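You operate a simulated robot arm through the tools that you are given. There is no shell and no other tool. Be economical: measure what you need, move in short steps, check, and stop when the job is done.

You run a simulated two-armed robot. Do the job below in one go: nothing can be reset, and whatever is moved stays where it is left.

JOB
Top up pot G9 with water to its upper band.
Fine: put its lid back on, swing the spout back, spill nothing, leave the pot on the plate and the other pots alone. Set down upright: what you pick out. Where these are worked on the way, their far stop is far enough and under half their travel is too little: swing spout.

It is judged by the outcome, as a careful person would: the job done as asked, and still so three seconds after it is handed in. It fails if anything else is knocked over, pushed out of place, dropped, spilled or broken. Lids that push on must go on centred and level and be pressed home; caps that screw on are set level and turned clockwise until they are tight.

ROBOT AND FRAMES
Two 7-joint arms with fingered hands on one trunk, on a base that drives. Base frame: it is fixed to the floor where the robot stands at the start and does not move with it; the origin is under the middle of the robot, x ahead of it, y to its left, z up. Readings come in mm, degrees, newtons and seconds.
The left shoulder is at the start at [20, 214, 1437], the right one opposite. With the tool pointing down near the work surface each hand reaches from about 100 to 540 mm from the robot's upright axis, wherever it stands, measured 20 degrees to its own side. Places, roughly: drum [800, 200, 1100]; plate under the spout [600, 200, 900]; swing spout [700, 100, 1100]; water button [800, 100, 1200]. Payload 3.3 kg a hand.
Tool frame (each hand has its own): the origin (TCP) lies between the finger pads and is the grasp point; the fingertips stand 26 mm ahead of it; z points along the fingers, y is the line along which they close. Largest opening 132 mm; the body of the gripper starts 73 mm behind the TCP. The gripper is a hand of 2 fingers: y runs from the thumb to the fingers, the wrist lies at [0, 0, -224] in the tool frame.
Orientation is that of the tool frame in the base frame, as a unit quaternion [w, x, y, z]. With the fingers straight down and closing along the base's y, the tool's x points along the base's -x, its y along +y and its z along -z.

CONTROLS
- The arms move only by the tool nudge_tool. It takes "left_moves", "right_moves" or both (then of equal length, played together; a hand with none holds still); each is a list that holds one entry, the list of rows, each a list of 6 numbers: the shift along the tool's x, y, z in mm, then the turn, a rotation vector about the tool's x, y, z in degrees. In form: [[[x, y, z, ax, ay, az], ...]]. A call has 1 to 20 rows; each row shifts and turns the commanded pose from where the row before left it, along the tool's axes as they then stand. A row lasts 0.2 s, in which the tool goes at most 50 mm and 8.6 degrees; a call with a longer step from one row to the next is refused whole. A pose out of reach is approached as far as the arm can. The call stops where the force on the tool passes 40 N (or 10 N more than at its start, if that is more) or the arm is blocked; 0.2 s more then pass. In this call time passes only in rows, and 0.2 s behind the last. The reply holds the time, the measured pose of the TCP, the force on the tool along the base axes, the opening and the grip force, in the units named above and with some noise, with the torque about the TCP (base axes, N m) and any sound that the robot's microphone picked up, and new pictures: "views" is both (left out), scene, wrist or none (wrist: the cameras of the hands that moved).
- Cameras (640 x 400 px; columns grow to the right, rows downward): "scene" is now at [98.3, 17.2, 1616.6]; the picture's right is [0.20, -0.98, -0.00], its down [-0.53, -0.11, -0.84] and it looks along [0.83, 0.17, -0.54] (base axes); focal length 244 px, centre (320, 200). "left" rides on the left gripper at [-66, -3, -99] in its tool frame; the picture's right is [0.04, -1.00, 0.00], its down [0.83, 0.03, -0.55] and it looks along [0.55, 0.02, 0.83] (tool axes); focal length 261 px, centre (320, 200). "right" rides on the right gripper at [65, -3, -99] in its tool frame; the picture's right is [0.04, 1.00, 0.00], its down [-0.83, 0.03, -0.55] and it looks along [-0.55, 0.02, 0.83] (tool axes); focal length 261 px, centre (320, 200). There is no depth. A picture from a camera that has moved, and an enlarged one, comes with that camera's place and axes in the base frame and with its lens.
- raise_lower(by): slides the trunk up (or, below 0, down) by that many mm; the arms and the scene camera ride with it, the base frame stays. It gives what a move gives, with no picture.
- drive_base(legs): drives the robot by 1 to 6 legs, each [ahead, left, turn to the left] in mm, mm and degrees, along the robot's own axes; the way and the turn of a leg run together, so that a leg with both is an arc; at most 1500 mm and 180 degrees a leg. The arms and the cameras ride along, it lands a little off, and it stops where it bumps. It gives what a move gives, and a new picture of the scene camera.
- finger_targets(finger1, thumb_bend, hand): sets how far each is bent, from 0 (flat) to 1 (curled in); at 0.3 the hand is open as for a grip, at 0.7 the pads meet at the TCP. One left out holds its place. A second passes; each finger stops where it meets its share of the squeeze, and holds until it gets a number again. It is the only way to open and close the hand. It gives what a move gives, with no picture; readings hold the bend of each and the force on the fingers (four entries, about 0 where the hand has none), thumb and palm.
- turn_head(pan, tilt): turns the head with the scene camera to pan (to the left, within 86 degrees either way) and tilt (down, from -29 to 69), counted from straight ahead of the robot. It gives what a move gives, and a new picture of the scene camera.
- enlarge(camera, box): a new picture of the part [left, top, right, bottom] of that camera's present view, enlarged. It takes no simulated time.
- sign_off(): hands the job in; it is judged then, once.

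Work in short steps. Places have to be worked out from the pictures, the camera data and where the tool is seen: move nearer, look again, correct. Check each grasp and each placing, and mend what went wrong. You have 120 turns and 260 pictures in all, those below and enlarged ones among them. Open the grippers and draw the arms clear of the work before you hand the job in, unless the task says otherwise; then end with one line.

The tools are called after "Request:" as a command line: name --argument value ..., lists and objects as JSON in quotes. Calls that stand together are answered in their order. nudge_tool: Moves the arms, as the interface text tells. Its arguments: {"type":"object","properties":{"left_moves":{"type":"array"},"right_moves":{"type":"array"},"views":{"type":"string","enum":["both","scene","wrist","none"]}},"required":[]} The other tools are called the same way: raise_lower (by) slides the trunk up or down; finger_targets (finger1, thumb_bend, hand) moves the fingers one by one; drive_base (legs) drives the base; turn_head (pan, tilt) turns the head that bears the scene camera; enlarge (camera, box) takes an enlarged picture of a part of a camera's view; sign_off () hands the job in.

At the start:

```text
time_s: 0.0
left_tcp_pos: [250.4, 130.7, 1493.9]
left_orientation: [0.001, 0.0, 1.0, 0.001]
left_wrist_force: [0.5, 0.1, -0.1]
left_moment: [0.01, 0.03, 0.01]
left_finger_gap: 131.8
left_grasp_force: 0.2
left_shape: jaw
left_bend: [0.3, 0.3]
left_finger forces: [0.1, 0.0, 0.0, 0.1, 0.1, 0.0]
right_tcp_pos: [321.3, -124.3, 1468.0]
right_orientation: [0.0, 0.0, 1.0, 0.0]
right_wrist_force: [0.4, -0.2, -0.2]
right_moment: [-0.03, 0.0, 0.02]
right_finger_gap: 132.0
right_grasp_force: 0.0
right_shape: jaw
right_bend: [0.3, 0.3]
right_finger forces: [0.0, 0.1, 0.2, 0.0, 0.0, 0.0]
trunk travel left (down, up): [-718.0, 43.0]
robot x, y, heading: [-1.5, 4.0, 0.2]
head pan, tilt: [11.4, 32.6]
```

scene: 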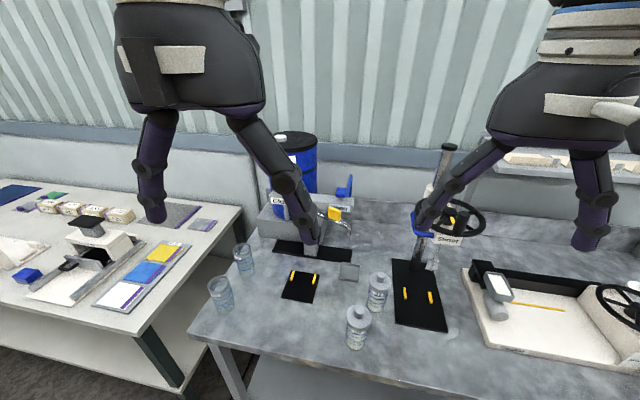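
right: 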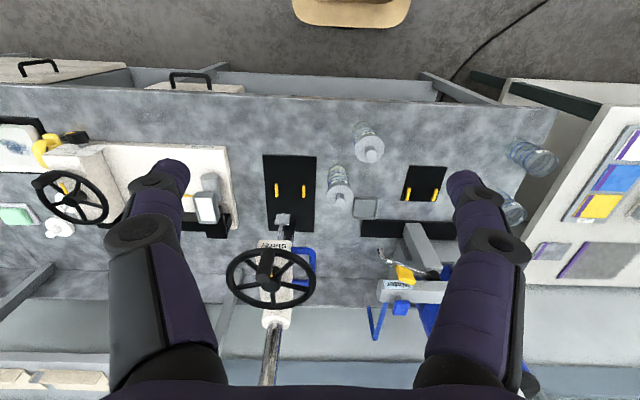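
left: 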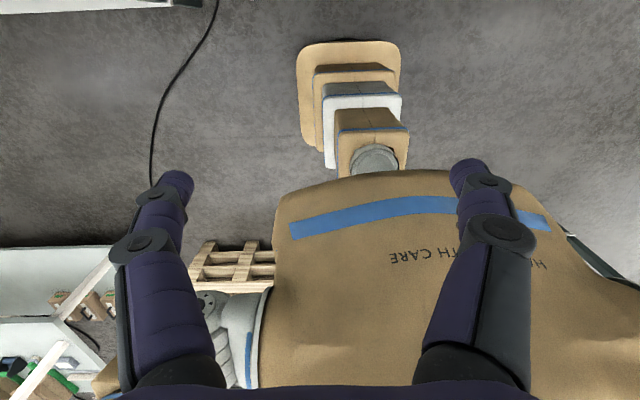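

The pictures show a drum with a spout, a black plate under it, a small gray plate and four jars. I enlarge the scene to read labels and see the mechanism.

Request:
enlarge --camera "scene" --box '[200, 220, 400, 360]'

Request:
enlarge --camera "scene" --box '[240, 120, 380, 220]'

Request:
enlarge --camera "right" --box '[310, 110, 570, 320]'

```text
2.86 times, centred on (300, 290) of scene
camera zoom: at [98.3, 17.2, 1616.6], right [0.2, -0.98, 0.0], down [-0.53, -0.11, -0.84], along [0.83, 0.17, -0.54], focal length 697 px, centre (377, -57)
```

zoom: 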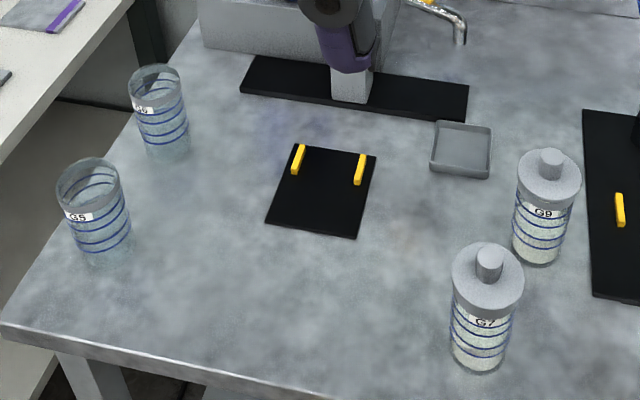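

```text
4.00 times, centred on (310, 170) of scene
camera zoom: at [98.3, 17.2, 1616.6], right [0.2, -0.98, 0.0], down [-0.53, -0.11, -0.84], along [0.83, 0.17, -0.54], focal length 976 px, centre (360, 320)
```

zoom: 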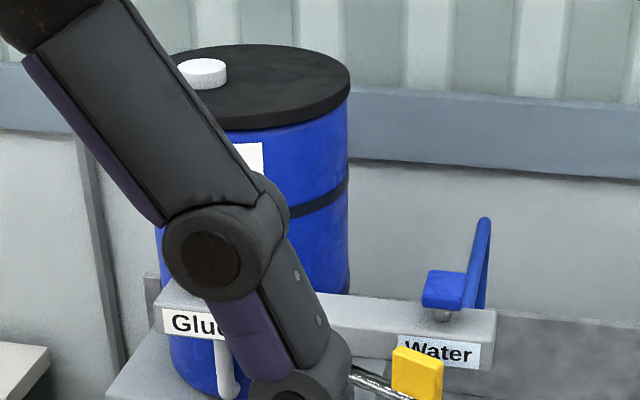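

```text
1.90 times, centred on (440, 215) of right
camera zoom: at [257.3, -127.2, 1567.9], right [-0.04, 1.0, 0.0], down [0.83, 0.03, 0.55], along [0.55, 0.02, -0.83], focal length 496 px, centre (91, 171)
```

zoom: 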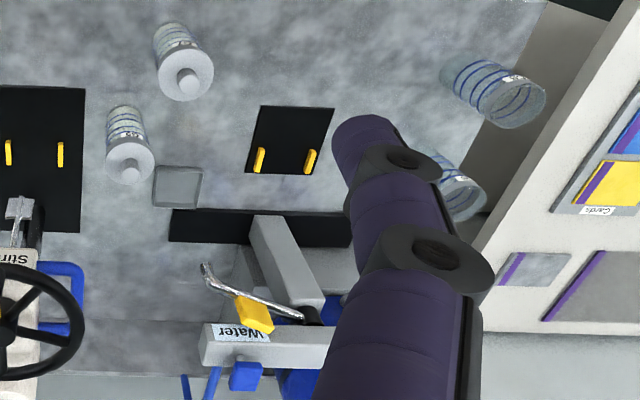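

Triangulating from two views, the table is at z≈905, the plate at about (625,193), G9 at about (595,-62), and the table edge at x≈400. I look down to see how much room there is between the base and the table.

Request:
turn_head --pan 0 --tilt 69

```text
time_s: 1.0
left_tcp_pos: [250.7, 130.7, 1495.0]
left_orientation: [0.0, 0.0, 1.0, 0.0]
left_wrist_force: [-0.4, -0.8, 0.5]
left_moment: [0.01, -0.01, 0.02]
left_finger_gap: 131.8
left_grasp_force: 0.0
left_shape: jaw
left_bend: [0.3, 0.3]
left_finger forces: [0.0, 0.0, 0.0, 0.0, 0.0, 0.1]
right_tcp_pos: [322.1, -124.0, 1468.3]
right_orientation: [0.0, 0.001, 1.0, 0.0]
right_wrist_force: [-0.7, 0.7, 0.3]
right_moment: [0.01, -0.02, -0.02]
right_finger_gap: 131.9
right_grasp_force: 0.1
right_shape: jaw
right_bend: [0.3, 0.3]
right_finger forces: [0.0, 0.0, 0.0, 0.0, 0.0, 0.0]
trunk travel left (down, up): [-718.0, 43.0]
robot x, y, heading: [2.3, 0.4, -0.1]
head pan, tilt: [0.0, 68.8]
camera scene: at [66.7, -0.4, 1569.3], right [0.0, -1.0, 0.0], down [-0.93, 0.0, -0.36], along [0.36, 0.0, -0.93], focal length 244 px, centre (320, 200)
```

scene: 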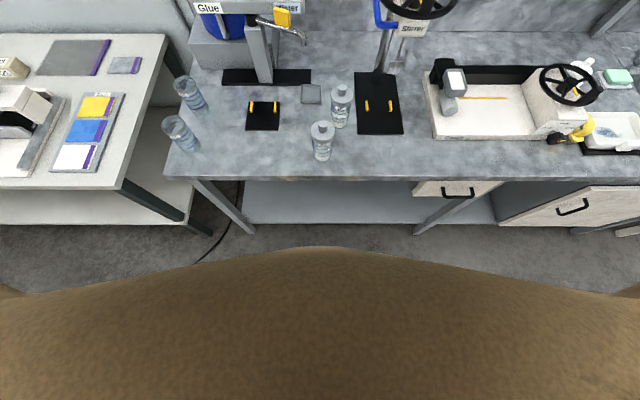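

The base front is at about x=256 and the shelf front at about x=370, so a 100 mm advance should clear. I drive ahead and look at the station again.

Request:
drive_base --legs '[[100, 0, 0]]'

Request:
turn_head --pan 15 --tilt 50

```text
time_s: 2.2
left_tcp_pos: [351.7, 131.4, 1495.7]
left_orientation: [0.0, 0.001, 1.0, 0.0]
left_wrist_force: [0.0, -0.6, -0.4]
left_moment: [-0.01, 0.05, -0.03]
left_finger_gap: 132.1
left_grasp_force: 0.1
left_shape: jaw
left_bend: [0.3, 0.3]
left_finger forces: [0.0, 0.1, 0.0, 0.0, 0.0, 0.0]
right_tcp_pos: [424.2, -125.2, 1467.1]
right_orientation: [0.0, 0.001, 1.0, 0.0]
right_wrist_force: [-0.4, 0.1, -0.3]
right_moment: [-0.01, 0.01, 0.02]
right_finger_gap: 131.9
right_grasp_force: 0.0
right_shape: jaw
right_bend: [0.3, 0.3]
right_finger forces: [0.1, 0.0, 0.0, 0.0, 0.1, 0.0]
trunk travel left (down, up): [-718.0, 43.0]
robot x, y, heading: [97.7, -1.4, -0.2]
head pan, tilt: [0.0, 68.8]
camera scene: at [167.8, -0.7, 1569.2], right [0.0, -1.0, 0.0], down [-0.93, 0.0, -0.36], along [0.36, 0.0, -0.93], focal length 244 px, centre (320, 200)
```

scene: 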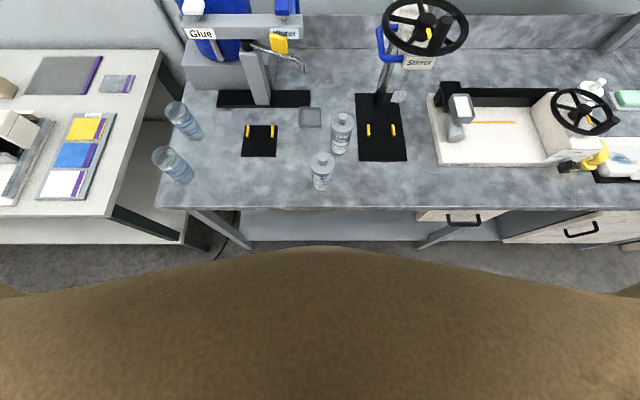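

```text
time_s: 3.0
left_tcp_pos: [350.5, 130.9, 1495.7]
left_orientation: [0.0, 0.001, 1.0, 0.001]
left_wrist_force: [0.5, -0.2, 0.5]
left_moment: [0.02, 0.0, 0.01]
left_finger_gap: 132.0
left_grasp_force: 0.0
left_shape: jaw
left_bend: [0.3, 0.3]
left_finger forces: [0.0, 0.0, 0.0, 0.0, 0.0, 0.0]
right_tcp_pos: [422.2, -125.1, 1468.0]
right_orientation: [0.0, 0.0, 1.0, 0.0]
right_wrist_force: [-1.4, -0.4, 0.6]
right_moment: [-0.02, -0.04, 0.0]
right_finger_gap: 131.8
right_grasp_force: 0.1
right_shape: jaw
right_bend: [0.3, 0.3]
right_finger forces: [0.0, 0.1, 0.0, 0.0, 0.0, 0.0]
trunk travel left (down, up): [-718.0, 43.0]
robot x, y, heading: [103.1, -2.5, -0.2]
head pan, tilt: [15.0, 50.0]
camera scene: at [184.9, 19.1, 1591.1], right [0.26, -0.97, 0.0], down [-0.74, -0.2, -0.64], along [0.62, 0.16, -0.77], focal length 244 px, centre (320, 200)
```

scene: 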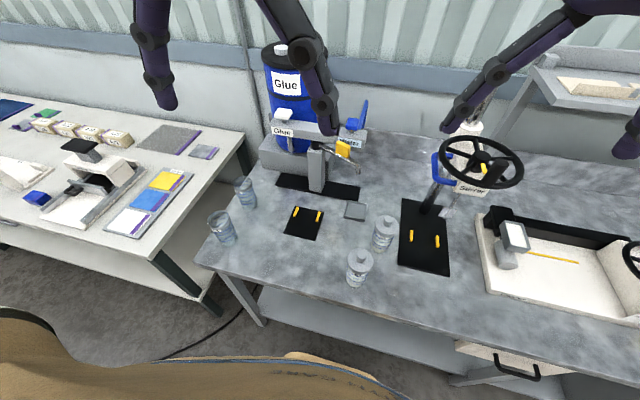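

The base is now at x≈103 with no contact. I enlarge the spout area and the pots.

Request:
enlarge --camera "scene" --box '[260, 90, 380, 190]'

Request:
enlarge --camera "scene" --box '[280, 190, 410, 290]'

Request:
enlarge --camera "right" --box '[310, 50, 570, 320]'

```text
4.00 times, centred on (320, 140) of scene
camera zoom: at [184.9, 19.1, 1591.1], right [0.26, -0.97, 0.0], down [-0.74, -0.2, -0.64], along [0.62, 0.16, -0.77], focal length 976 px, centre (320, 440)
```

zoom: 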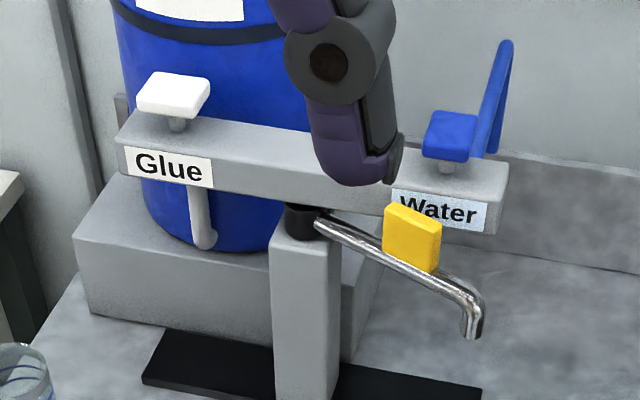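

```text
4.00 times, centred on (345, 240) of scene
camera zoom: at [184.9, 19.1, 1591.1], right [0.26, -0.97, 0.0], down [-0.74, -0.2, -0.64], along [0.62, 0.16, -0.77], focal length 976 px, centre (220, 40)
```

zoom: 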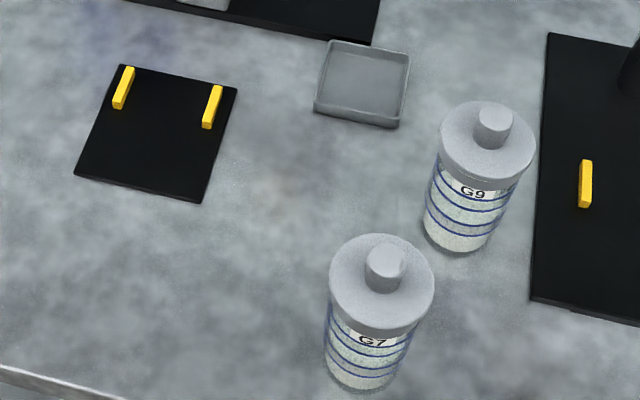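

```text
1.48 times, centred on (440, 185) of right
camera zoom: at [356.7, -127.8, 1568.1], right [-0.04, 1.0, 0.0], down [0.83, 0.03, 0.55], along [0.55, 0.02, -0.83], focal length 386 px, centre (142, 222)
```

zoom: 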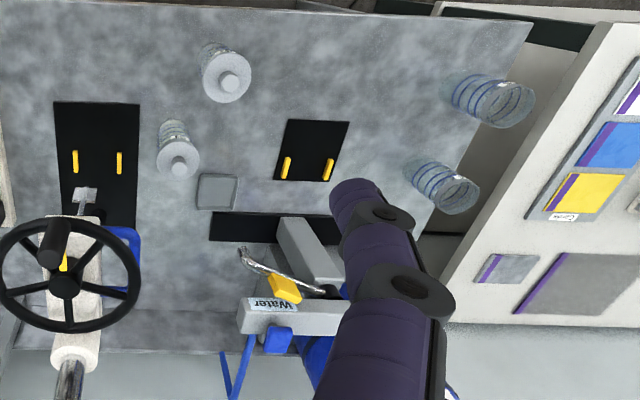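

Triangulated: G9 at about (595,-66) with its knob top at z≈1056, G7 at about (473,-10), spout pivot at about (785,186,1108), spout tip at about (737,48,1072), yellow tab at about (749,101,1140), and the stirrer wheel at about (644,-200,1260). I lower the trunk for better reach, then turn the left hand 90° so it closes along x.

Request:
raise_lower --by -150

Request:
nudge_tool --left_moves '[[[0, 0, 0, 0, 0, -8.2], [0, 0, 0, 0, 0, -8.2], [0, 0, 0, 0, 0, -8.2], [0, 0, 0, 0, 0, -8.2], [0, 0, 0, 0, 0, -8.2], [0, 0, 0, 0, 0, -8.2], [0, 0, 0, 0, 0, -8.2], [0, 0, 0, 0, 0, -8.2], [0, 0, 0, 0, 0, -8.2], [0, 0, 0, 0, 0, -8.2], [0, 0, 0, 0, 0, -8]]]' --views "wrist"

```text
time_s: 4.7
left_tcp_pos: [349.9, 130.1, 1346.1]
left_orientation: [0.0, 0.0, 1.0, 0.0]
left_wrist_force: [1.0, 0.0, 0.2]
left_moment: [0.01, -0.01, 0.01]
left_finger_gap: 131.7
left_grasp_force: 0.0
left_shape: jaw
left_bend: [0.3, 0.3]
left_finger forces: [0.1, 0.0, 0.0, 0.1, 0.0, 0.0]
right_tcp_pos: [423.1, -123.9, 1319.1]
right_orientation: [-0.001, 0.002, 1.0, 0.0]
right_wrist_force: [0.4, -0.5, 0.5]
right_moment: [-0.01, 0.0, 0.01]
right_finger_gap: 131.9
right_grasp_force: 0.0
right_shape: jaw
right_bend: [0.3, 0.3]
right_finger forces: [0.0, 0.0, 0.1, 0.0, 0.0, 0.0]
trunk travel left (down, up): [-568.0, 193.0]
robot x, y, heading: [101.2, 1.8, -0.2]
head pan, tilt: [15.0, 50.0]
```

```text
time_s: 7.1
left_tcp_pos: [350.9, 129.9, 1345.4]
left_orientation: [0.001, 0.707, -0.707, -0.001]
left_wrist_force: [-0.1, 0.2, 0.7]
left_moment: [0.02, 0.01, 0.02]
left_finger_gap: 131.9
left_grasp_force: 0.3
left_shape: jaw
left_bend: [0.3, 0.3]
left_finger forces: [0.0, 0.1, 0.0, 0.1, 0.0, 0.1]
right_tcp_pos: [422.9, -124.2, 1317.6]
right_orientation: [0.0, 0.0, 1.0, 0.0]
right_wrist_force: [-0.5, 0.2, -0.1]
right_moment: [0.04, 0.01, 0.0]
right_finger_gap: 132.0
right_grasp_force: 0.1
right_shape: jaw
right_bend: [0.3, 0.3]
right_finger forces: [0.0, 0.0, 0.1, 0.0, 0.0, 0.1]
trunk travel left (down, up): [-568.0, 193.0]
robot x, y, heading: [102.5, 1.2, 0.1]
head pan, tilt: [15.0, 50.0]
camera left: at [354.2, 196.0, 1443.1], right [1.0, -0.04, 0.0], down [-0.03, -0.83, 0.55], along [-0.02, -0.55, -0.83], focal length 261 px, centre (320, 200)
```

left: 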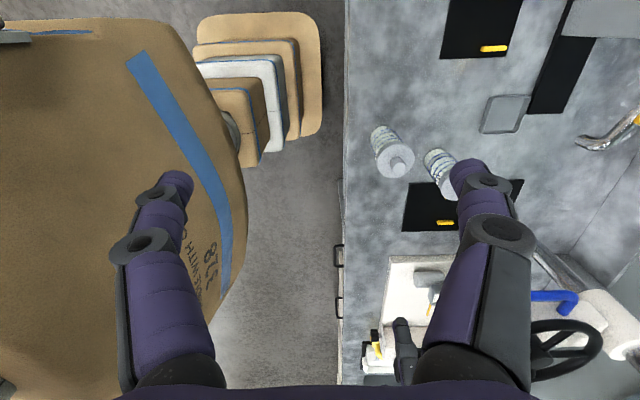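

The left hand is turned and now closes along x. I move it above G9 at z≈1250 and draw the right hand aside.

Request:
nudge_tool --left_moves '[[[24.5, -30.5, 12, 0, 0, 0], [24.5, -30.5, 12, 0, 0, 0], [24.5, -30.5, 12, 0, 0, 0], [24.5, -30.5, 12, 0, 0, 0], [24.5, -30.5, 12, 0, 0, 0], [24.5, -30.5, 12, 0, 0, 0], [24.5, -30.5, 12, 0, 0, 0], [24.5, -30.5, 12, 0, 0, 0]]]' --right_moves '[[[13, -25, 0, 0, 0, 0], [13, -25, 0, 0, 0, 0], [13, -25, 0, 0, 0, 0], [13, -25, 0, 0, 0, 0], [13, -25, 0, 0, 0, 0], [13, -25, 0, 0, 0, 0], [13, -25, 0, 0, 0, 0], [13, -25, 0, 0, 0, 0]]]'

```text
time_s: 9.1
left_tcp_pos: [531.8, 13.0, 1268.9]
left_orientation: [0.016, 0.721, -0.691, 0.037]
left_wrist_force: [0.5, 0.1, 1.5]
left_moment: [0.01, -0.03, -0.04]
left_finger_gap: 131.8
left_grasp_force: 0.2
left_shape: jaw
left_bend: [0.3, 0.3]
left_finger forces: [0.1, 0.1, 0.0, 0.1, 0.0, 0.1]
left hand out of reach, approached as far as the arm can: row 6, 7, 8
right_tcp_pos: [336.1, -292.7, 1275.7]
right_orientation: [0.001, 0.001, 1.0, 0.0]
right_wrist_force: [0.5, -0.7, 0.5]
right_moment: [0.0, 0.01, 0.01]
right_finger_gap: 131.9
right_grasp_force: 0.1
right_shape: jaw
right_bend: [0.3, 0.3]
right_finger forces: [0.0, 0.0, 0.0, 0.0, 0.0, 0.1]
right hand out of reach, approached as far as the arm can: row 6, 7, 8
trunk travel left (down, up): [-568.0, 193.0]
robot x, y, heading: [98.6, 1.0, -0.1]
head pan, tilt: [15.0, 50.0]
stopped in row 8 (left hand): the arm was blocked; the commanded pose is now the measured one
camera scene: at [187.7, 19.9, 1441.2], right [0.26, -0.97, 0.0], down [-0.74, -0.2, -0.64], along [0.62, 0.16, -0.77], focal length 244 px, centre (320, 200)
camera right: at [270.5, -295.7, 1375.9], right [-0.04, 1.0, 0.0], down [0.83, 0.03, 0.55], along [0.55, 0.02, -0.83], focal length 261 px, centre (320, 200)
camera left: at [528.9, 85.9, 1362.3], right [1.0, 0.0, 0.03], down [-0.02, -0.79, 0.61], along [0.03, -0.61, -0.79], focal length 261 px, centre (320, 200)
```

scene: 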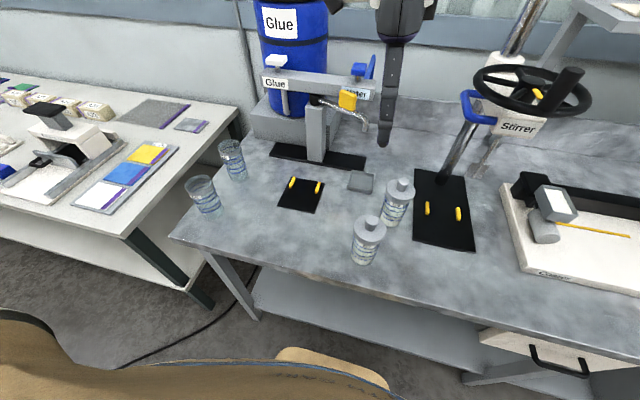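
right: 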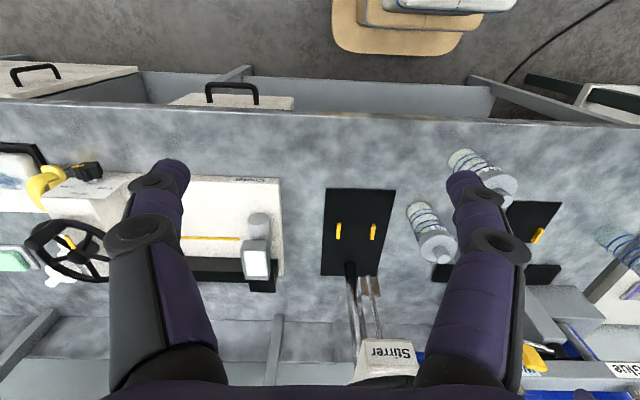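
left: 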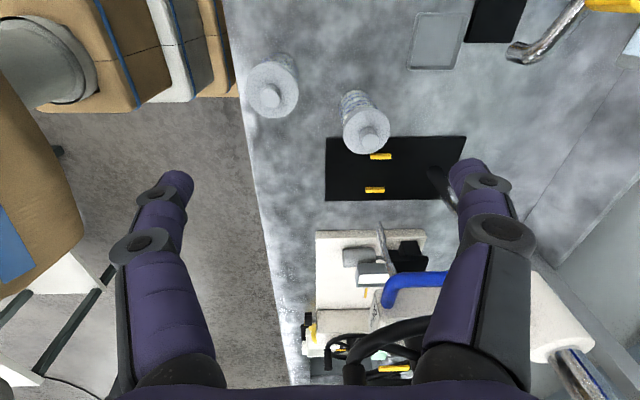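

The left arm can't reach that far inward, and the commanded pose was reset to the measured one. I pull the left hand back left, level it, and then drive the base right so the shoulder faces G9.

Request:
nudge_tool --left_moves '[[[-30, 10, 0, 0, 0, 0], [-30, 10, 0, 0, 0, 0], [-30, 10, 0, 0, 0, 0], [-30, 0, 0, 0, 0, 0]]]' --views "none"

Request:
drive_base --legs '[[0, -150, 0]]'

```text
time_s: 10.1
left_tcp_pos: [494.7, 130.5, 1257.3]
left_orientation: [0.015, 0.72, -0.693, 0.033]
left_wrist_force: [0.1, 0.7, -0.7]
left_moment: [-0.02, 0.04, -0.01]
left_finger_gap: 132.1
left_grasp_force: 0.1
left_shape: jaw
left_bend: [0.3, 0.3]
left_finger forces: [0.0, 0.0, 0.1, 0.0, 0.0, 0.0]
right_tcp_pos: [336.6, -292.7, 1276.2]
right_orientation: [0.0, 0.001, 1.0, 0.0]
right_wrist_force: [0.2, 0.0, -0.2]
right_moment: [-0.02, 0.0, -0.01]
right_finger_gap: 131.9
right_grasp_force: 0.1
right_shape: jaw
right_bend: [0.3, 0.3]
right_finger forces: [0.0, 0.0, 0.1, 0.1, 0.0, 0.0]
trunk travel left (down, up): [-568.0, 193.0]
robot x, y, heading: [98.5, 0.0, -0.1]
head pan, tilt: [15.0, 50.0]
```

```text
time_s: 11.5
left_tcp_pos: [494.5, -23.7, 1257.4]
left_orientation: [0.013, 0.721, -0.692, 0.032]
left_wrist_force: [-0.4, 1.1, -0.4]
left_moment: [0.02, 0.03, -0.01]
left_finger_gap: 132.1
left_grasp_force: 0.2
left_shape: jaw
left_bend: [0.3, 0.3]
left_finger forces: [0.0, 0.1, 0.0, 0.1, 0.0, 0.0]
right_tcp_pos: [336.3, -447.4, 1275.8]
right_orientation: [0.0, 0.001, 1.0, 0.002]
right_wrist_force: [0.6, -0.4, 0.1]
right_moment: [0.06, 0.0, 0.01]
right_finger_gap: 131.8
right_grasp_force: 0.1
right_shape: jaw
right_bend: [0.3, 0.3]
right_finger forces: [0.1, 0.0, 0.0, 0.0, 0.0, 0.1]
trunk travel left (down, up): [-568.0, 193.0]
robot x, y, heading: [101.3, -154.0, -0.0]
head pan, tilt: [15.0, 50.0]
camera scene: at [187.6, -134.6, 1441.2], right [0.26, -0.97, 0.0], down [-0.74, -0.2, -0.64], along [0.62, 0.17, -0.77], focal length 244 px, centre (320, 200)
```

scene: 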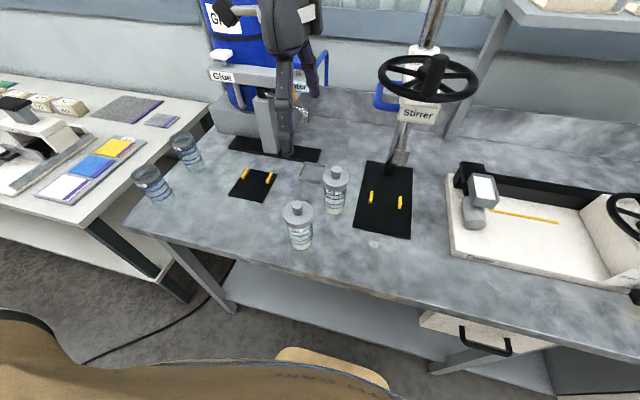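

The base is at y≈-154 and the left hand is slightly tilted. I level it and move above G9.

Request:
nudge_tool --left_moves '[[[8, -20, 12, -0.4, -0.9, 0.6], [8, -20, 12, -0.4, -0.9, 0.6], [8, -20, 12, -0.4, -0.9, 0.6], [8, -20, 12, -0.34, -0.94, 0.55], [8, -20, 12, 0, 0, 0]]]'

```text
time_s: 12.7
left_tcp_pos: [570.8, -52.9, 1220.2]
left_orientation: [0.007, 0.714, -0.7, 0.015]
left_wrist_force: [-0.7, 0.2, -0.1]
left_moment: [0.01, 0.0, 0.03]
left_finger_gap: 132.1
left_grasp_force: 0.1
left_shape: jaw
left_bend: [0.3, 0.3]
left_finger forces: [0.1, 0.0, 0.1, 0.0, 0.0, 0.0]
left hand out of reach, approached as far as the arm can: row 4, 5
right_tcp_pos: [335.5, -445.2, 1275.8]
right_orientation: [0.0, 0.001, 1.0, 0.0]
right_wrist_force: [0.5, 0.1, 0.3]
right_moment: [-0.03, -0.01, 0.01]
right_finger_gap: 131.8
right_grasp_force: 0.0
right_shape: jaw
right_bend: [0.3, 0.3]
right_finger forces: [0.1, 0.0, 0.0, 0.0, 0.0, 0.0]
trunk travel left (down, up): [-568.0, 193.0]
robot x, y, heading: [100.0, -153.9, -0.3]
head pan, tilt: [15.0, 50.0]
camera scene: at [187.6, -132.4, 1441.1], right [0.26, -0.97, 0.0], down [-0.74, -0.2, -0.64], along [0.62, 0.16, -0.77], focal length 244 px, centre (320, 200)
camera left: at [572.1, 14.9, 1317.5], right [1.0, -0.02, 0.01], down [-0.02, -0.82, 0.58], along [0.0, -0.58, -0.82], focal length 261 px, centre (320, 200)
```

scene: 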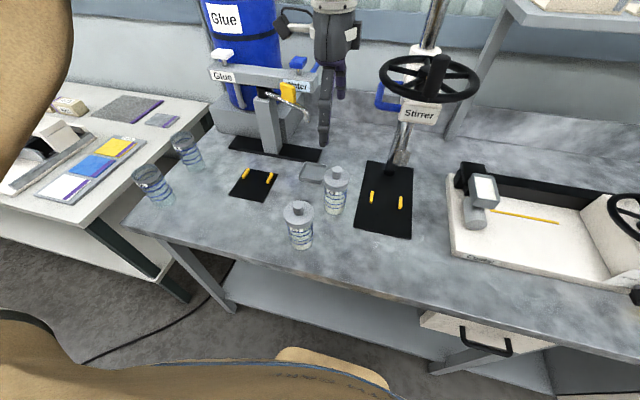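
left: 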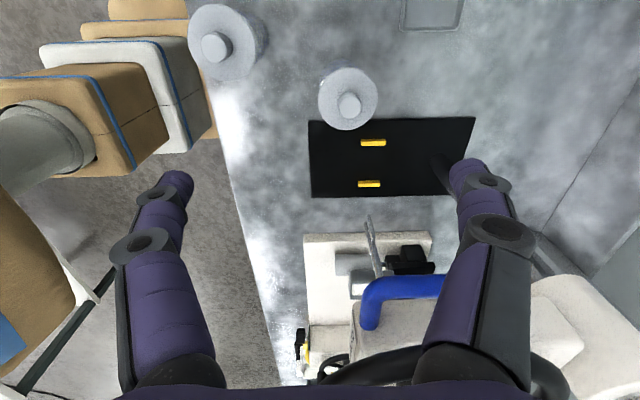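

Reach improves lower down, and the wrist view puts the knob at about (598,-62). I descend to about z=1125.

Request:
nudge_tool --left_moves '[[[0, 0, 25, 0, 0, 0], [0, 0, 25, 0, 0, 0], [0, 0, 20, 0, 0, 0]]]'

```text
time_s: 13.5
left_tcp_pos: [568.3, -60.9, 1141.2]
left_orientation: [-0.001, -0.706, 0.709, 0.0]
left_wrist_force: [-0.7, -1.3, 0.1]
left_moment: [-0.02, 0.02, -0.03]
left_finger_gap: 131.8
left_grasp_force: 0.0
left_shape: jaw
left_bend: [0.3, 0.3]
left_finger forces: [0.1, 0.1, 0.0, 0.0, 0.1, 0.0]
right_tcp_pos: [337.1, -446.5, 1275.5]
right_orientation: [0.0, 0.001, 1.0, 0.0]
right_wrist_force: [-0.6, 0.0, -0.2]
right_moment: [-0.02, -0.06, -0.04]
right_finger_gap: 132.0
right_grasp_force: 0.1
right_shape: jaw
right_bend: [0.3, 0.3]
right_finger forces: [0.1, 0.0, 0.1, 0.0, 0.0, 0.0]
trunk travel left (down, up): [-568.0, 193.0]
robot x, y, heading: [102.6, -149.2, 0.1]
head pan, tilt: [15.0, 50.0]
camera scene: at [188.0, -133.3, 1441.1], right [0.26, -0.97, 0.0], down [-0.74, -0.2, -0.64], along [0.62, 0.17, -0.77], focal length 244 px, centre (320, 200)
camera left: at [571.2, 4.3, 1239.2], right [1.0, -0.04, 0.0], down [-0.04, -0.83, 0.56], along [-0.03, -0.55, -0.83], focal length 261 px, centre (320, 200)
```

scene: 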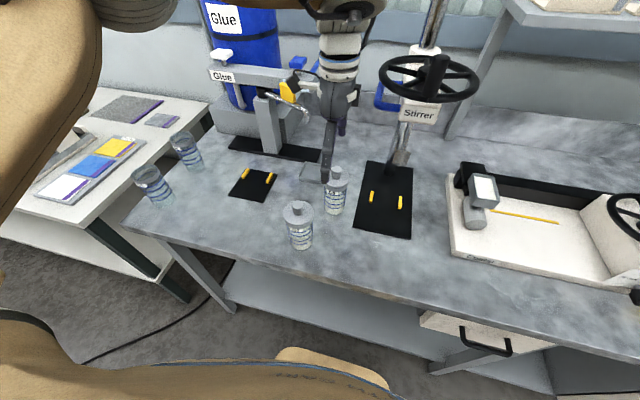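
left: 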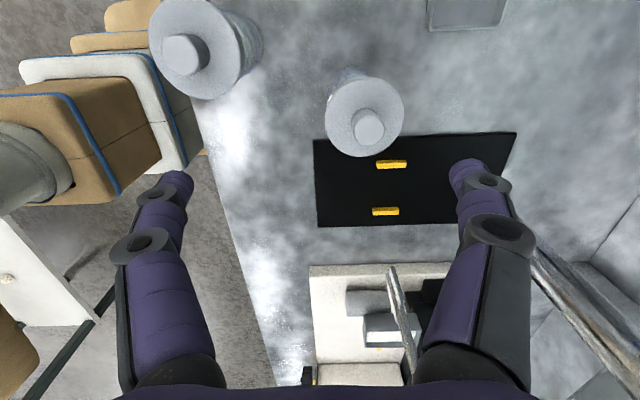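

Wrist view puts the lid knob at about (600,-58). I shift 32 mm ahead, then descend to z≈1045.

Request:
nudge_tool --left_moves '[[[-1, -16, 0, 0, 0, 0], [-1, -16, 0, 0, 0, 0], [0, 0, 25, 0, 0, 0], [0, 0, 25, 0, 0, 0], [0, 0, 25, 0, 0, 0], [0, 0, 20, 0, 0, 0]]]'

```text
time_s: 14.9
left_tcp_pos: [592.9, -59.4, 1046.2]
left_orientation: [-0.002, -0.706, 0.708, -0.002]
left_wrist_force: [-0.4, 0.4, -0.3]
left_moment: [0.01, 0.01, -0.01]
left_finger_gap: 131.6
left_grasp_force: 0.2
left_shape: jaw
left_bend: [0.3, 0.3]
left_finger forces: [0.0, 0.1, 0.0, 0.0, 0.0, 0.0]
left hand out of reach, approached as far as the arm can: row 2
right_tcp_pos: [333.8, -445.4, 1275.5]
right_orientation: [-0.001, 0.001, 1.0, 0.001]
right_wrist_force: [0.7, 1.5, 0.1]
right_moment: [-0.02, 0.02, 0.01]
right_finger_gap: 132.0
right_grasp_force: 0.0
right_shape: jaw
right_bend: [0.3, 0.3]
right_finger forces: [0.0, 0.0, 0.0, 0.1, 0.1, 0.1]
trunk travel left (down, up): [-568.0, 193.0]
robot x, y, heading: [102.2, -152.4, 0.1]
head pan, tilt: [15.0, 50.0]
camera scene: at [188.0, -132.9, 1441.1], right [0.26, -0.97, 0.0], down [-0.74, -0.2, -0.64], along [0.62, 0.17, -0.77], focal length 244 px, centre (320, 200)
camera left: at [595.7, 6.6, 1144.5], right [1.0, -0.04, 0.0], down [-0.04, -0.83, 0.56], along [-0.02, -0.56, -0.83], focal length 261 px, centre (320, 200)
```

scene: 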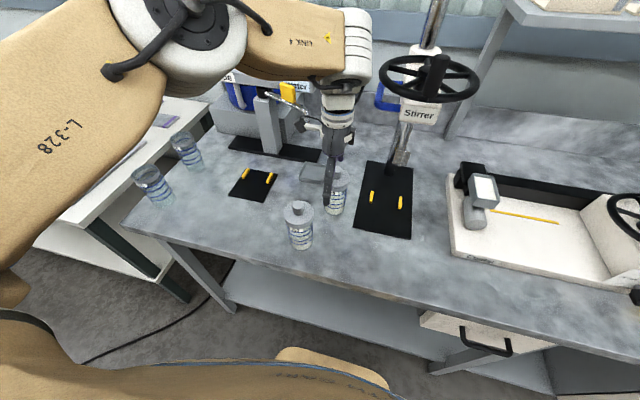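
left: 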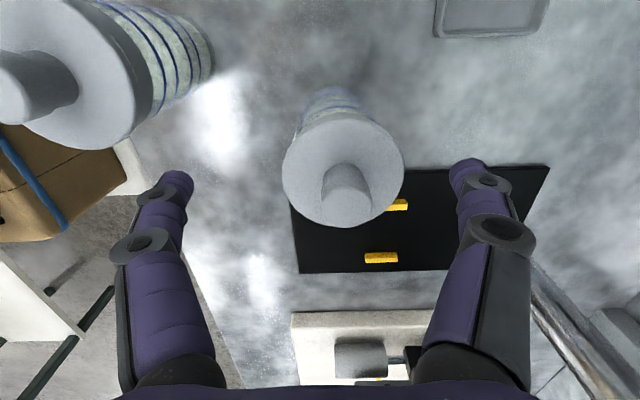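

The pot sits between the fingers, but the height estimates disagree. I enlarge both views to judge finger height against the lid.

Request:
enlarge --camera "scene" --box '[270, 130, 390, 260]'

Request:
enlarge --camera "left" --box '[260, 60, 440, 240]'

```text
3.08 times, centred on (330, 195) of scene
camera zoom: at [188.0, -132.9, 1441.1], right [0.26, -0.97, 0.0], down [-0.74, -0.2, -0.64], along [0.62, 0.17, -0.77], focal length 751 px, centre (289, 215)
```

zoom: 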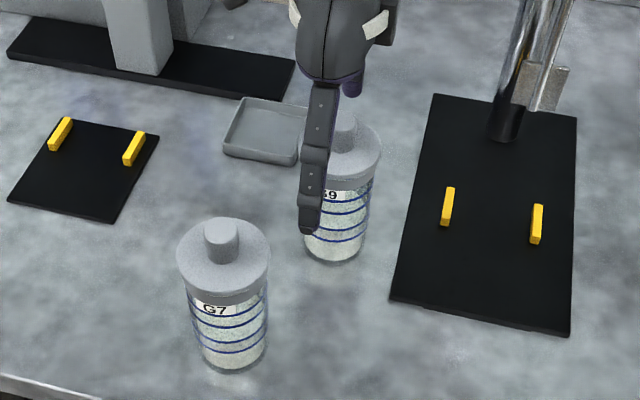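

```text
2.22 times, centred on (350, 150) of left
camera zoom: at [595.7, 6.6, 1144.5], right [1.0, -0.04, 0.0], down [-0.04, -0.83, 0.56], along [-0.02, -0.56, -0.83], focal length 579 px, centre (253, 311)
```

zoom: 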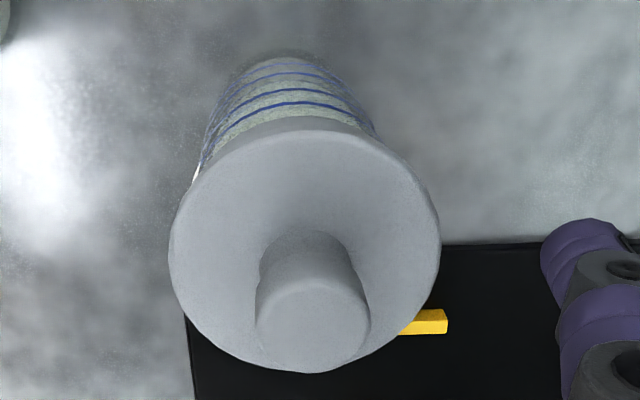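

Now consistent: the knob top is at (604,-57,1056), the disc top at z≈1026, and the lid skirt bottom at about 1010. I centre over it, descend to TCP z≈992, and close the fingers.

Request:
nudge_tool --left_moves '[[[-1, -6, 0, 0, 0, 0], [-1, -6, 0, 0, 0, 0], [0, 0, 18, 0, 0, 0], [0, 0, 18, 0, 0, 0], [0, 0, 18, 0, 0, 0]]]'

```text
time_s: 16.1
left_tcp_pos: [603.7, -57.6, 993.2]
left_orientation: [-0.001, -0.706, 0.708, -0.001]
left_wrist_force: [0.2, 0.8, -0.6]
left_moment: [-0.02, 0.03, -0.02]
left_finger_gap: 131.8
left_grasp_force: 0.1
left_shape: jaw
left_bend: [0.3, 0.3]
left_finger forces: [0.0, 0.1, 0.0, 0.1, 0.0, 0.0]
right_tcp_pos: [335.5, -445.8, 1275.9]
right_orientation: [0.0, 0.001, 1.0, 0.0]
right_wrist_force: [-0.1, 0.2, -0.2]
right_moment: [0.01, 0.01, -0.01]
right_finger_gap: 132.0
right_grasp_force: 0.2
right_shape: jaw
right_bend: [0.3, 0.3]
right_finger forces: [0.0, 0.0, 0.0, 0.1, 0.0, 0.1]
trunk travel left (down, up): [-568.0, 193.0]
robot x, y, heading: [99.3, -153.6, -0.1]
head pan, tilt: [15.0, 50.0]
camera scene: at [187.9, -132.9, 1441.1], right [0.26, -0.97, 0.0], down [-0.74, -0.2, -0.64], along [0.62, 0.17, -0.77], focal length 244 px, centre (320, 200)
camera left: at [607.2, 7.5, 1090.8], right [1.0, -0.04, 0.0], down [-0.04, -0.83, 0.56], along [-0.02, -0.56, -0.83], focal length 261 px, centre (320, 200)
```

scene: 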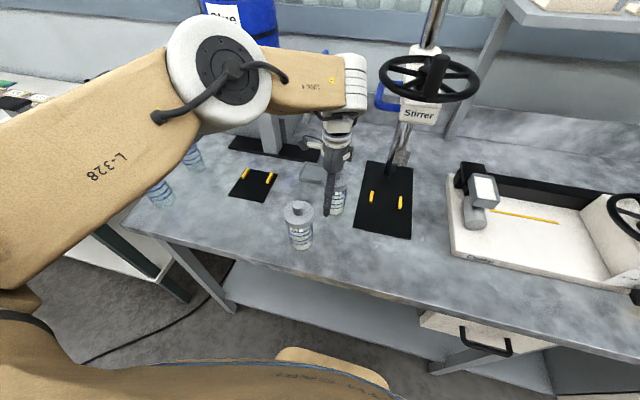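
left: 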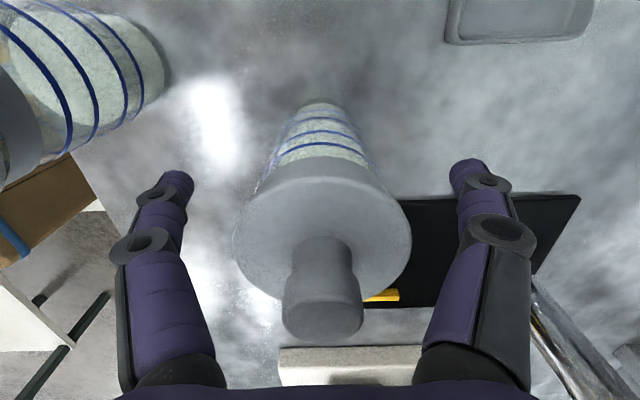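

The pot is centred between the fingers. I close them on the body.

Request:
finger_targets --hand "left" --finger1 0.56 --thumb_bend 0.56

Request:
enlarge --camera "left" --box '[120, 60, 520, 400]'

```text
time_s: 17.1
left_tcp_pos: [604.6, -58.2, 992.1]
left_orientation: [-0.001, -0.705, 0.709, -0.002]
left_wrist_force: [0.1, -0.6, -0.6]
left_moment: [-0.01, -0.02, -0.01]
left_finger_gap: 55.4
left_grasp_force: 2.0
left_shape: fingers
left_bend: [0.53, 0.55]
left_finger forces: [2.1, 0.1, 0.0, 0.1, 2.3, 0.0]
right_tcp_pos: [337.1, -445.9, 1275.2]
right_orientation: [0.0, 0.001, 1.0, 0.0]
right_wrist_force: [0.1, -0.2, 0.1]
right_moment: [-0.01, 0.03, -0.03]
right_finger_gap: 131.9
right_grasp_force: 0.0
right_shape: jaw
right_bend: [0.3, 0.3]
right_finger forces: [0.0, 0.1, 0.0, 0.0, 0.0, 0.0]
trunk travel left (down, up): [-568.0, 193.0]
robot x, y, heading: [97.9, -150.0, -0.0]
head pan, tilt: [15.0, 50.0]
```

```text
1.18 times, centred on (320, 230) of left
camera zoom: at [606.9, 7.4, 1091.0], right [1.0, -0.04, 0.0], down [-0.04, -0.83, 0.56], along [-0.02, -0.56, -0.83], focal length 307 px, centre (320, 165)
```

zoom: 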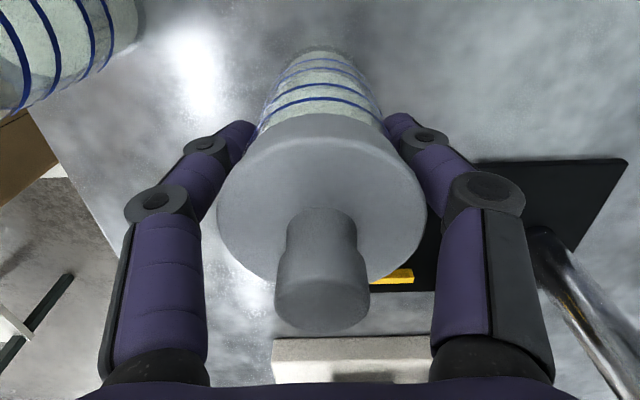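

Both fingers touch the body under the lid, lightly and with some asymmetry (gap 55 mm, 2 N). I tighten for a firm hold.

Request:
finger_targets --hand "left" --finger1 0.75 --thumb_bend 0.75

```text
time_s: 18.1
left_tcp_pos: [603.9, -56.8, 994.0]
left_orientation: [-0.002, -0.706, 0.708, -0.001]
left_wrist_force: [-0.9, -0.4, -0.7]
left_moment: [0.03, -0.02, -0.01]
left_finger_gap: 51.5
left_grasp_force: 16.3
left_shape: fingers
left_bend: [0.52, 0.65]
left_finger forces: [15.8, 0.1, 0.0, 0.0, 16.1, 0.0]
right_tcp_pos: [335.8, -446.3, 1274.9]
right_orientation: [0.0, 0.0, 1.0, 0.0]
right_wrist_force: [-0.1, -0.2, -0.2]
right_moment: [-0.02, 0.01, -0.02]
right_finger_gap: 132.0
right_grasp_force: 0.1
right_shape: jaw
right_bend: [0.3, 0.3]
right_finger forces: [0.1, 0.1, 0.0, 0.0, 0.0, 0.1]
trunk travel left (down, up): [-568.0, 193.0]
robot x, y, heading: [97.9, -152.3, -0.1]
head pan, tilt: [15.0, 50.0]
```

The grip is 16 N with the thumb bent further than the finger. I lift 15 mm and check the hold.

Request:
nudge_tool --left_moves '[[[0, 0, -5, 0, 0, 0], [0, 0, -10, 0, 0, 0]]]'

Request:
enlarge --camera "scene" --box '[270, 130, 390, 260]'

```text
time_s: 18.7
left_tcp_pos: [604.4, -58.1, 1007.9]
left_orientation: [-0.002, -0.706, 0.709, 0.0]
left_wrist_force: [-0.4, -0.7, -2.1]
left_moment: [0.01, 0.01, 0.01]
left_finger_gap: 51.4
left_grasp_force: 15.7
left_shape: fingers
left_bend: [0.52, 0.65]
left_finger forces: [15.8, 0.0, 0.1, 0.0, 16.0, 0.0]
right_tcp_pos: [336.5, -445.4, 1276.1]
right_orientation: [0.0, 0.0, 1.0, 0.001]
right_wrist_force: [1.0, -0.5, 0.2]
right_moment: [0.02, 0.03, -0.03]
right_finger_gap: 131.9
right_grasp_force: 0.0
right_shape: jaw
right_bend: [0.3, 0.3]
right_finger forces: [0.0, 0.1, 0.1, 0.0, 0.0, 0.0]
trunk travel left (down, up): [-568.0, 193.0]
robot x, y, heading: [101.6, -152.6, -0.1]
head pan, tilt: [15.0, 50.0]
camera scene: at [187.7, -133.1, 1441.1], right [0.26, -0.97, 0.0], down [-0.74, -0.2, -0.64], along [0.62, 0.17, -0.77], focal length 244 px, centre (320, 200)
camera left: at [607.5, 7.8, 1105.8], right [1.0, -0.04, 0.0], down [-0.04, -0.83, 0.56], along [-0.02, -0.56, -0.83], focal length 261 px, centre (320, 200)
```

scene: 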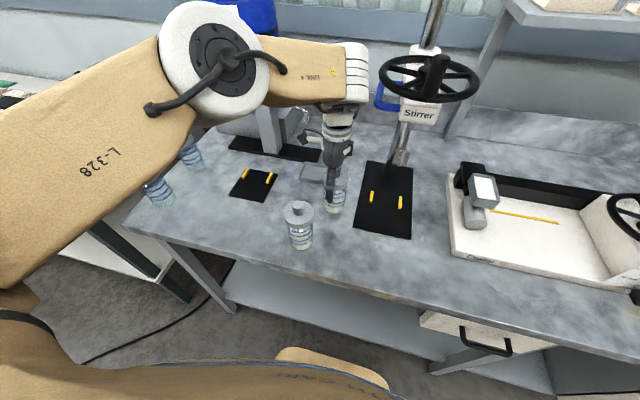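
left: 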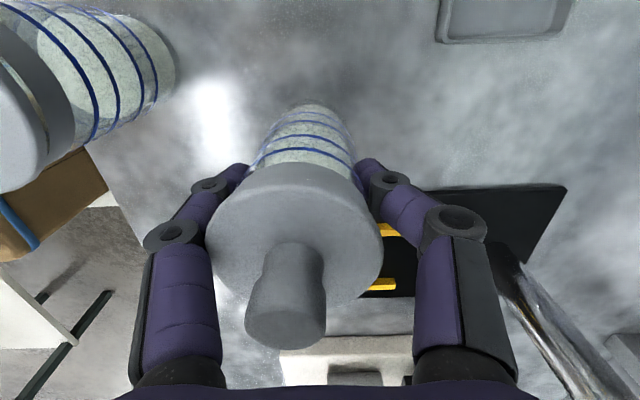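

```text
3.08 times, centred on (330, 195) of scene
camera zoom: at [187.7, -133.1, 1441.1], right [0.26, -0.97, 0.0], down [-0.74, -0.2, -0.64], along [0.62, 0.17, -0.77], focal length 751 px, centre (289, 215)
```

zoom: 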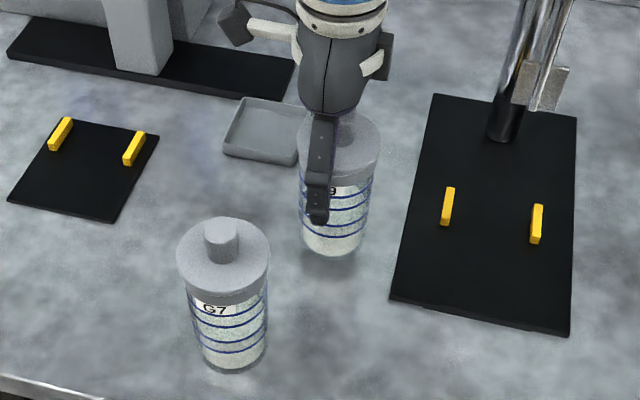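

The pot is lifted upright, hanging about 11 mm toward -x in the hand. I raise it, draw it back 30 mm, then drive left 200 and ahead 50, since there is about 65 mm free before the shelf.

Request:
nudge_tool --left_moves '[[[0, 8, -12, 0, 0, 0], [0, 8, -12, 0, 0, 0], [0, 8, -12, 0, 0, 0], [0, 8, -12, 0, 0, 0]]]' --views "none"

Request:
drive_base --legs '[[0, 200, 0], [50, 0, 0]]'

```text
time_s: 19.7
left_tcp_pos: [571.9, -57.0, 1056.0]
left_orientation: [-0.002, -0.705, 0.709, 0.0]
left_wrist_force: [0.4, -0.7, -1.5]
left_moment: [0.0, -0.01, 0.0]
left_finger_gap: 51.7
left_grasp_force: 16.0
left_shape: fingers
left_bend: [0.52, 0.65]
left_finger forces: [15.7, 0.0, 0.0, 0.0, 16.1, 0.0]
right_tcp_pos: [335.6, -445.5, 1275.9]
right_orientation: [0.0, 0.001, 1.0, 0.0]
right_wrist_force: [-0.5, 0.8, 0.0]
right_moment: [-0.02, -0.01, 0.01]
right_finger_gap: 131.7
right_grasp_force: 0.1
right_shape: jaw
right_bend: [0.3, 0.3]
right_finger forces: [0.1, 0.0, 0.0, 0.0, 0.0, 0.0]
trunk travel left (down, up): [-568.0, 193.0]
robot x, y, heading: [96.2, -151.2, -0.0]
head pan, tilt: [15.0, 50.0]
```

```text
time_s: 21.8
left_tcp_pos: [624.7, 141.1, 1054.9]
left_orientation: [-0.002, -0.706, 0.708, 0.0]
left_wrist_force: [0.9, -0.2, -1.9]
left_moment: [0.03, 0.0, 0.02]
left_finger_gap: 51.5
left_grasp_force: 15.6
left_shape: fingers
left_bend: [0.52, 0.65]
left_finger forces: [15.7, 0.1, 0.0, 0.0, 16.2, 0.0]
right_tcp_pos: [389.8, -247.7, 1276.4]
right_orientation: [-0.001, 0.002, 1.0, 0.0]
right_wrist_force: [-0.2, 0.5, -0.2]
right_moment: [-0.01, 0.07, 0.03]
right_finger_gap: 131.9
right_grasp_force: 0.1
right_shape: jaw
right_bend: [0.3, 0.3]
right_finger forces: [0.1, 0.0, 0.0, 0.0, 0.0, 0.0]
trunk travel left (down, up): [-568.0, 193.0]
robot x, y, heading: [151.9, 44.7, -0.3]
head pan, tilt: [15.0, 50.0]
camera scene: at [241.6, 66.3, 1440.9], right [0.26, -0.97, 0.0], down [-0.74, -0.2, -0.64], along [0.62, 0.16, -0.77], focal length 244 px, centre (320, 200)
```

scene: 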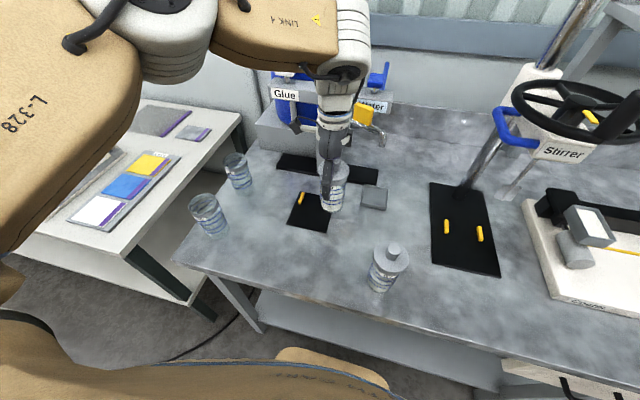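

Base is at (152,45). I move the pot over the plate, still high, and look.

Request:
nudge_tool --left_moves '[[[-15, -7, 0, 0, 0, 0], [-15, -7, 0, 0, 0, 0], [-16, -7, 0, 0, 0, 0], [0, 0, 15, 0, 0, 0]]]'

Request:
enlarge --camera "scene" --box '[250, 100, 400, 250]'

```text
time_s: 22.8
left_tcp_pos: [642.6, 187.9, 1040.8]
left_orientation: [-0.003, -0.705, 0.709, 0.0]
left_wrist_force: [0.5, 0.2, -1.5]
left_moment: [0.03, 0.02, -0.01]
left_finger_gap: 51.3
left_grasp_force: 15.9
left_shape: fingers
left_bend: [0.52, 0.65]
left_finger forces: [15.8, 0.0, 0.1, 0.0, 16.1, 0.0]
right_tcp_pos: [386.8, -246.8, 1276.7]
right_orientation: [-0.001, 0.002, 1.0, 0.0]
right_wrist_force: [0.1, -0.3, 0.1]
right_moment: [0.0, 0.02, 0.01]
right_finger_gap: 131.6
right_grasp_force: 0.2
right_shape: jaw
right_bend: [0.3, 0.3]
right_finger forces: [0.0, 0.0, 0.0, 0.0, 0.0, 0.0]
trunk travel left (down, up): [-568.0, 193.0]
robot x, y, heading: [151.1, 45.7, -0.0]
head pan, tilt: [15.0, 50.0]
camera scene: at [239.2, 65.7, 1441.1], right [0.26, -0.97, 0.0], down [-0.74, -0.2, -0.64], along [0.62, 0.16, -0.77], focal length 244 px, centre (320, 200)
camera left: at [647.0, 253.2, 1139.3], right [1.0, -0.05, 0.0], down [-0.04, -0.83, 0.56], along [-0.03, -0.56, -0.83], focal length 261 px, centre (320, 200)
```

scene: 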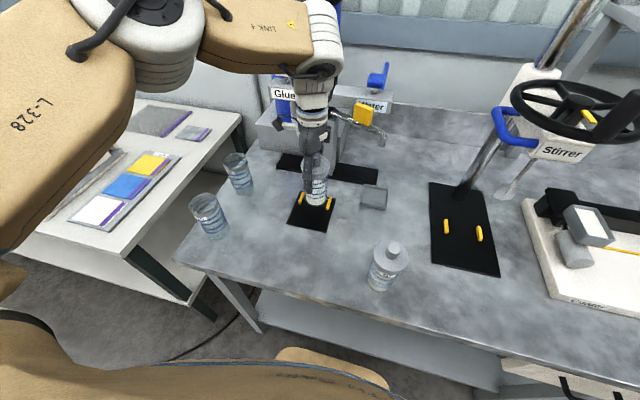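
left: 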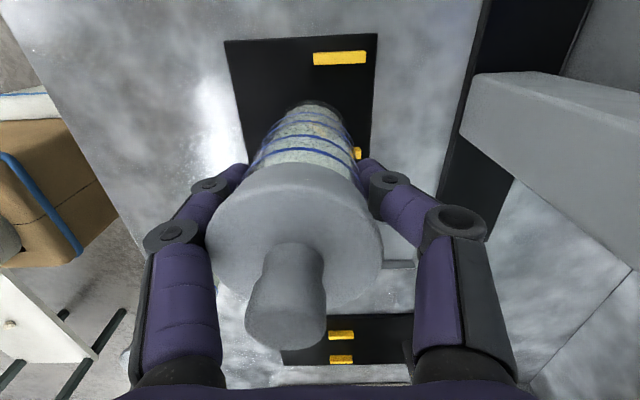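

```text
2.67 times, centred on (325, 175) of scene
camera zoom: at [239.2, 65.7, 1441.1], right [0.26, -0.97, 0.0], down [-0.74, -0.2, -0.64], along [0.62, 0.16, -0.77], focal length 651 px, centre (307, 267)
```

zoom: 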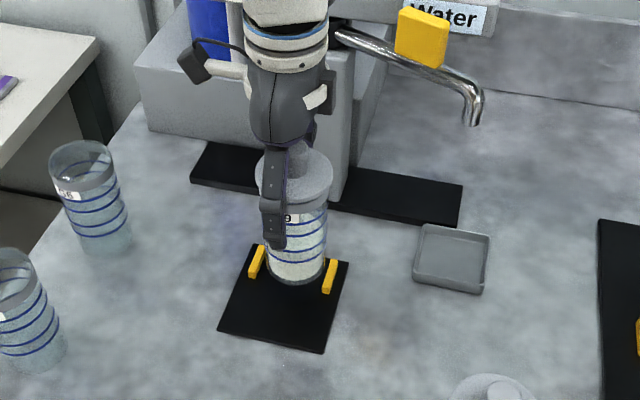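

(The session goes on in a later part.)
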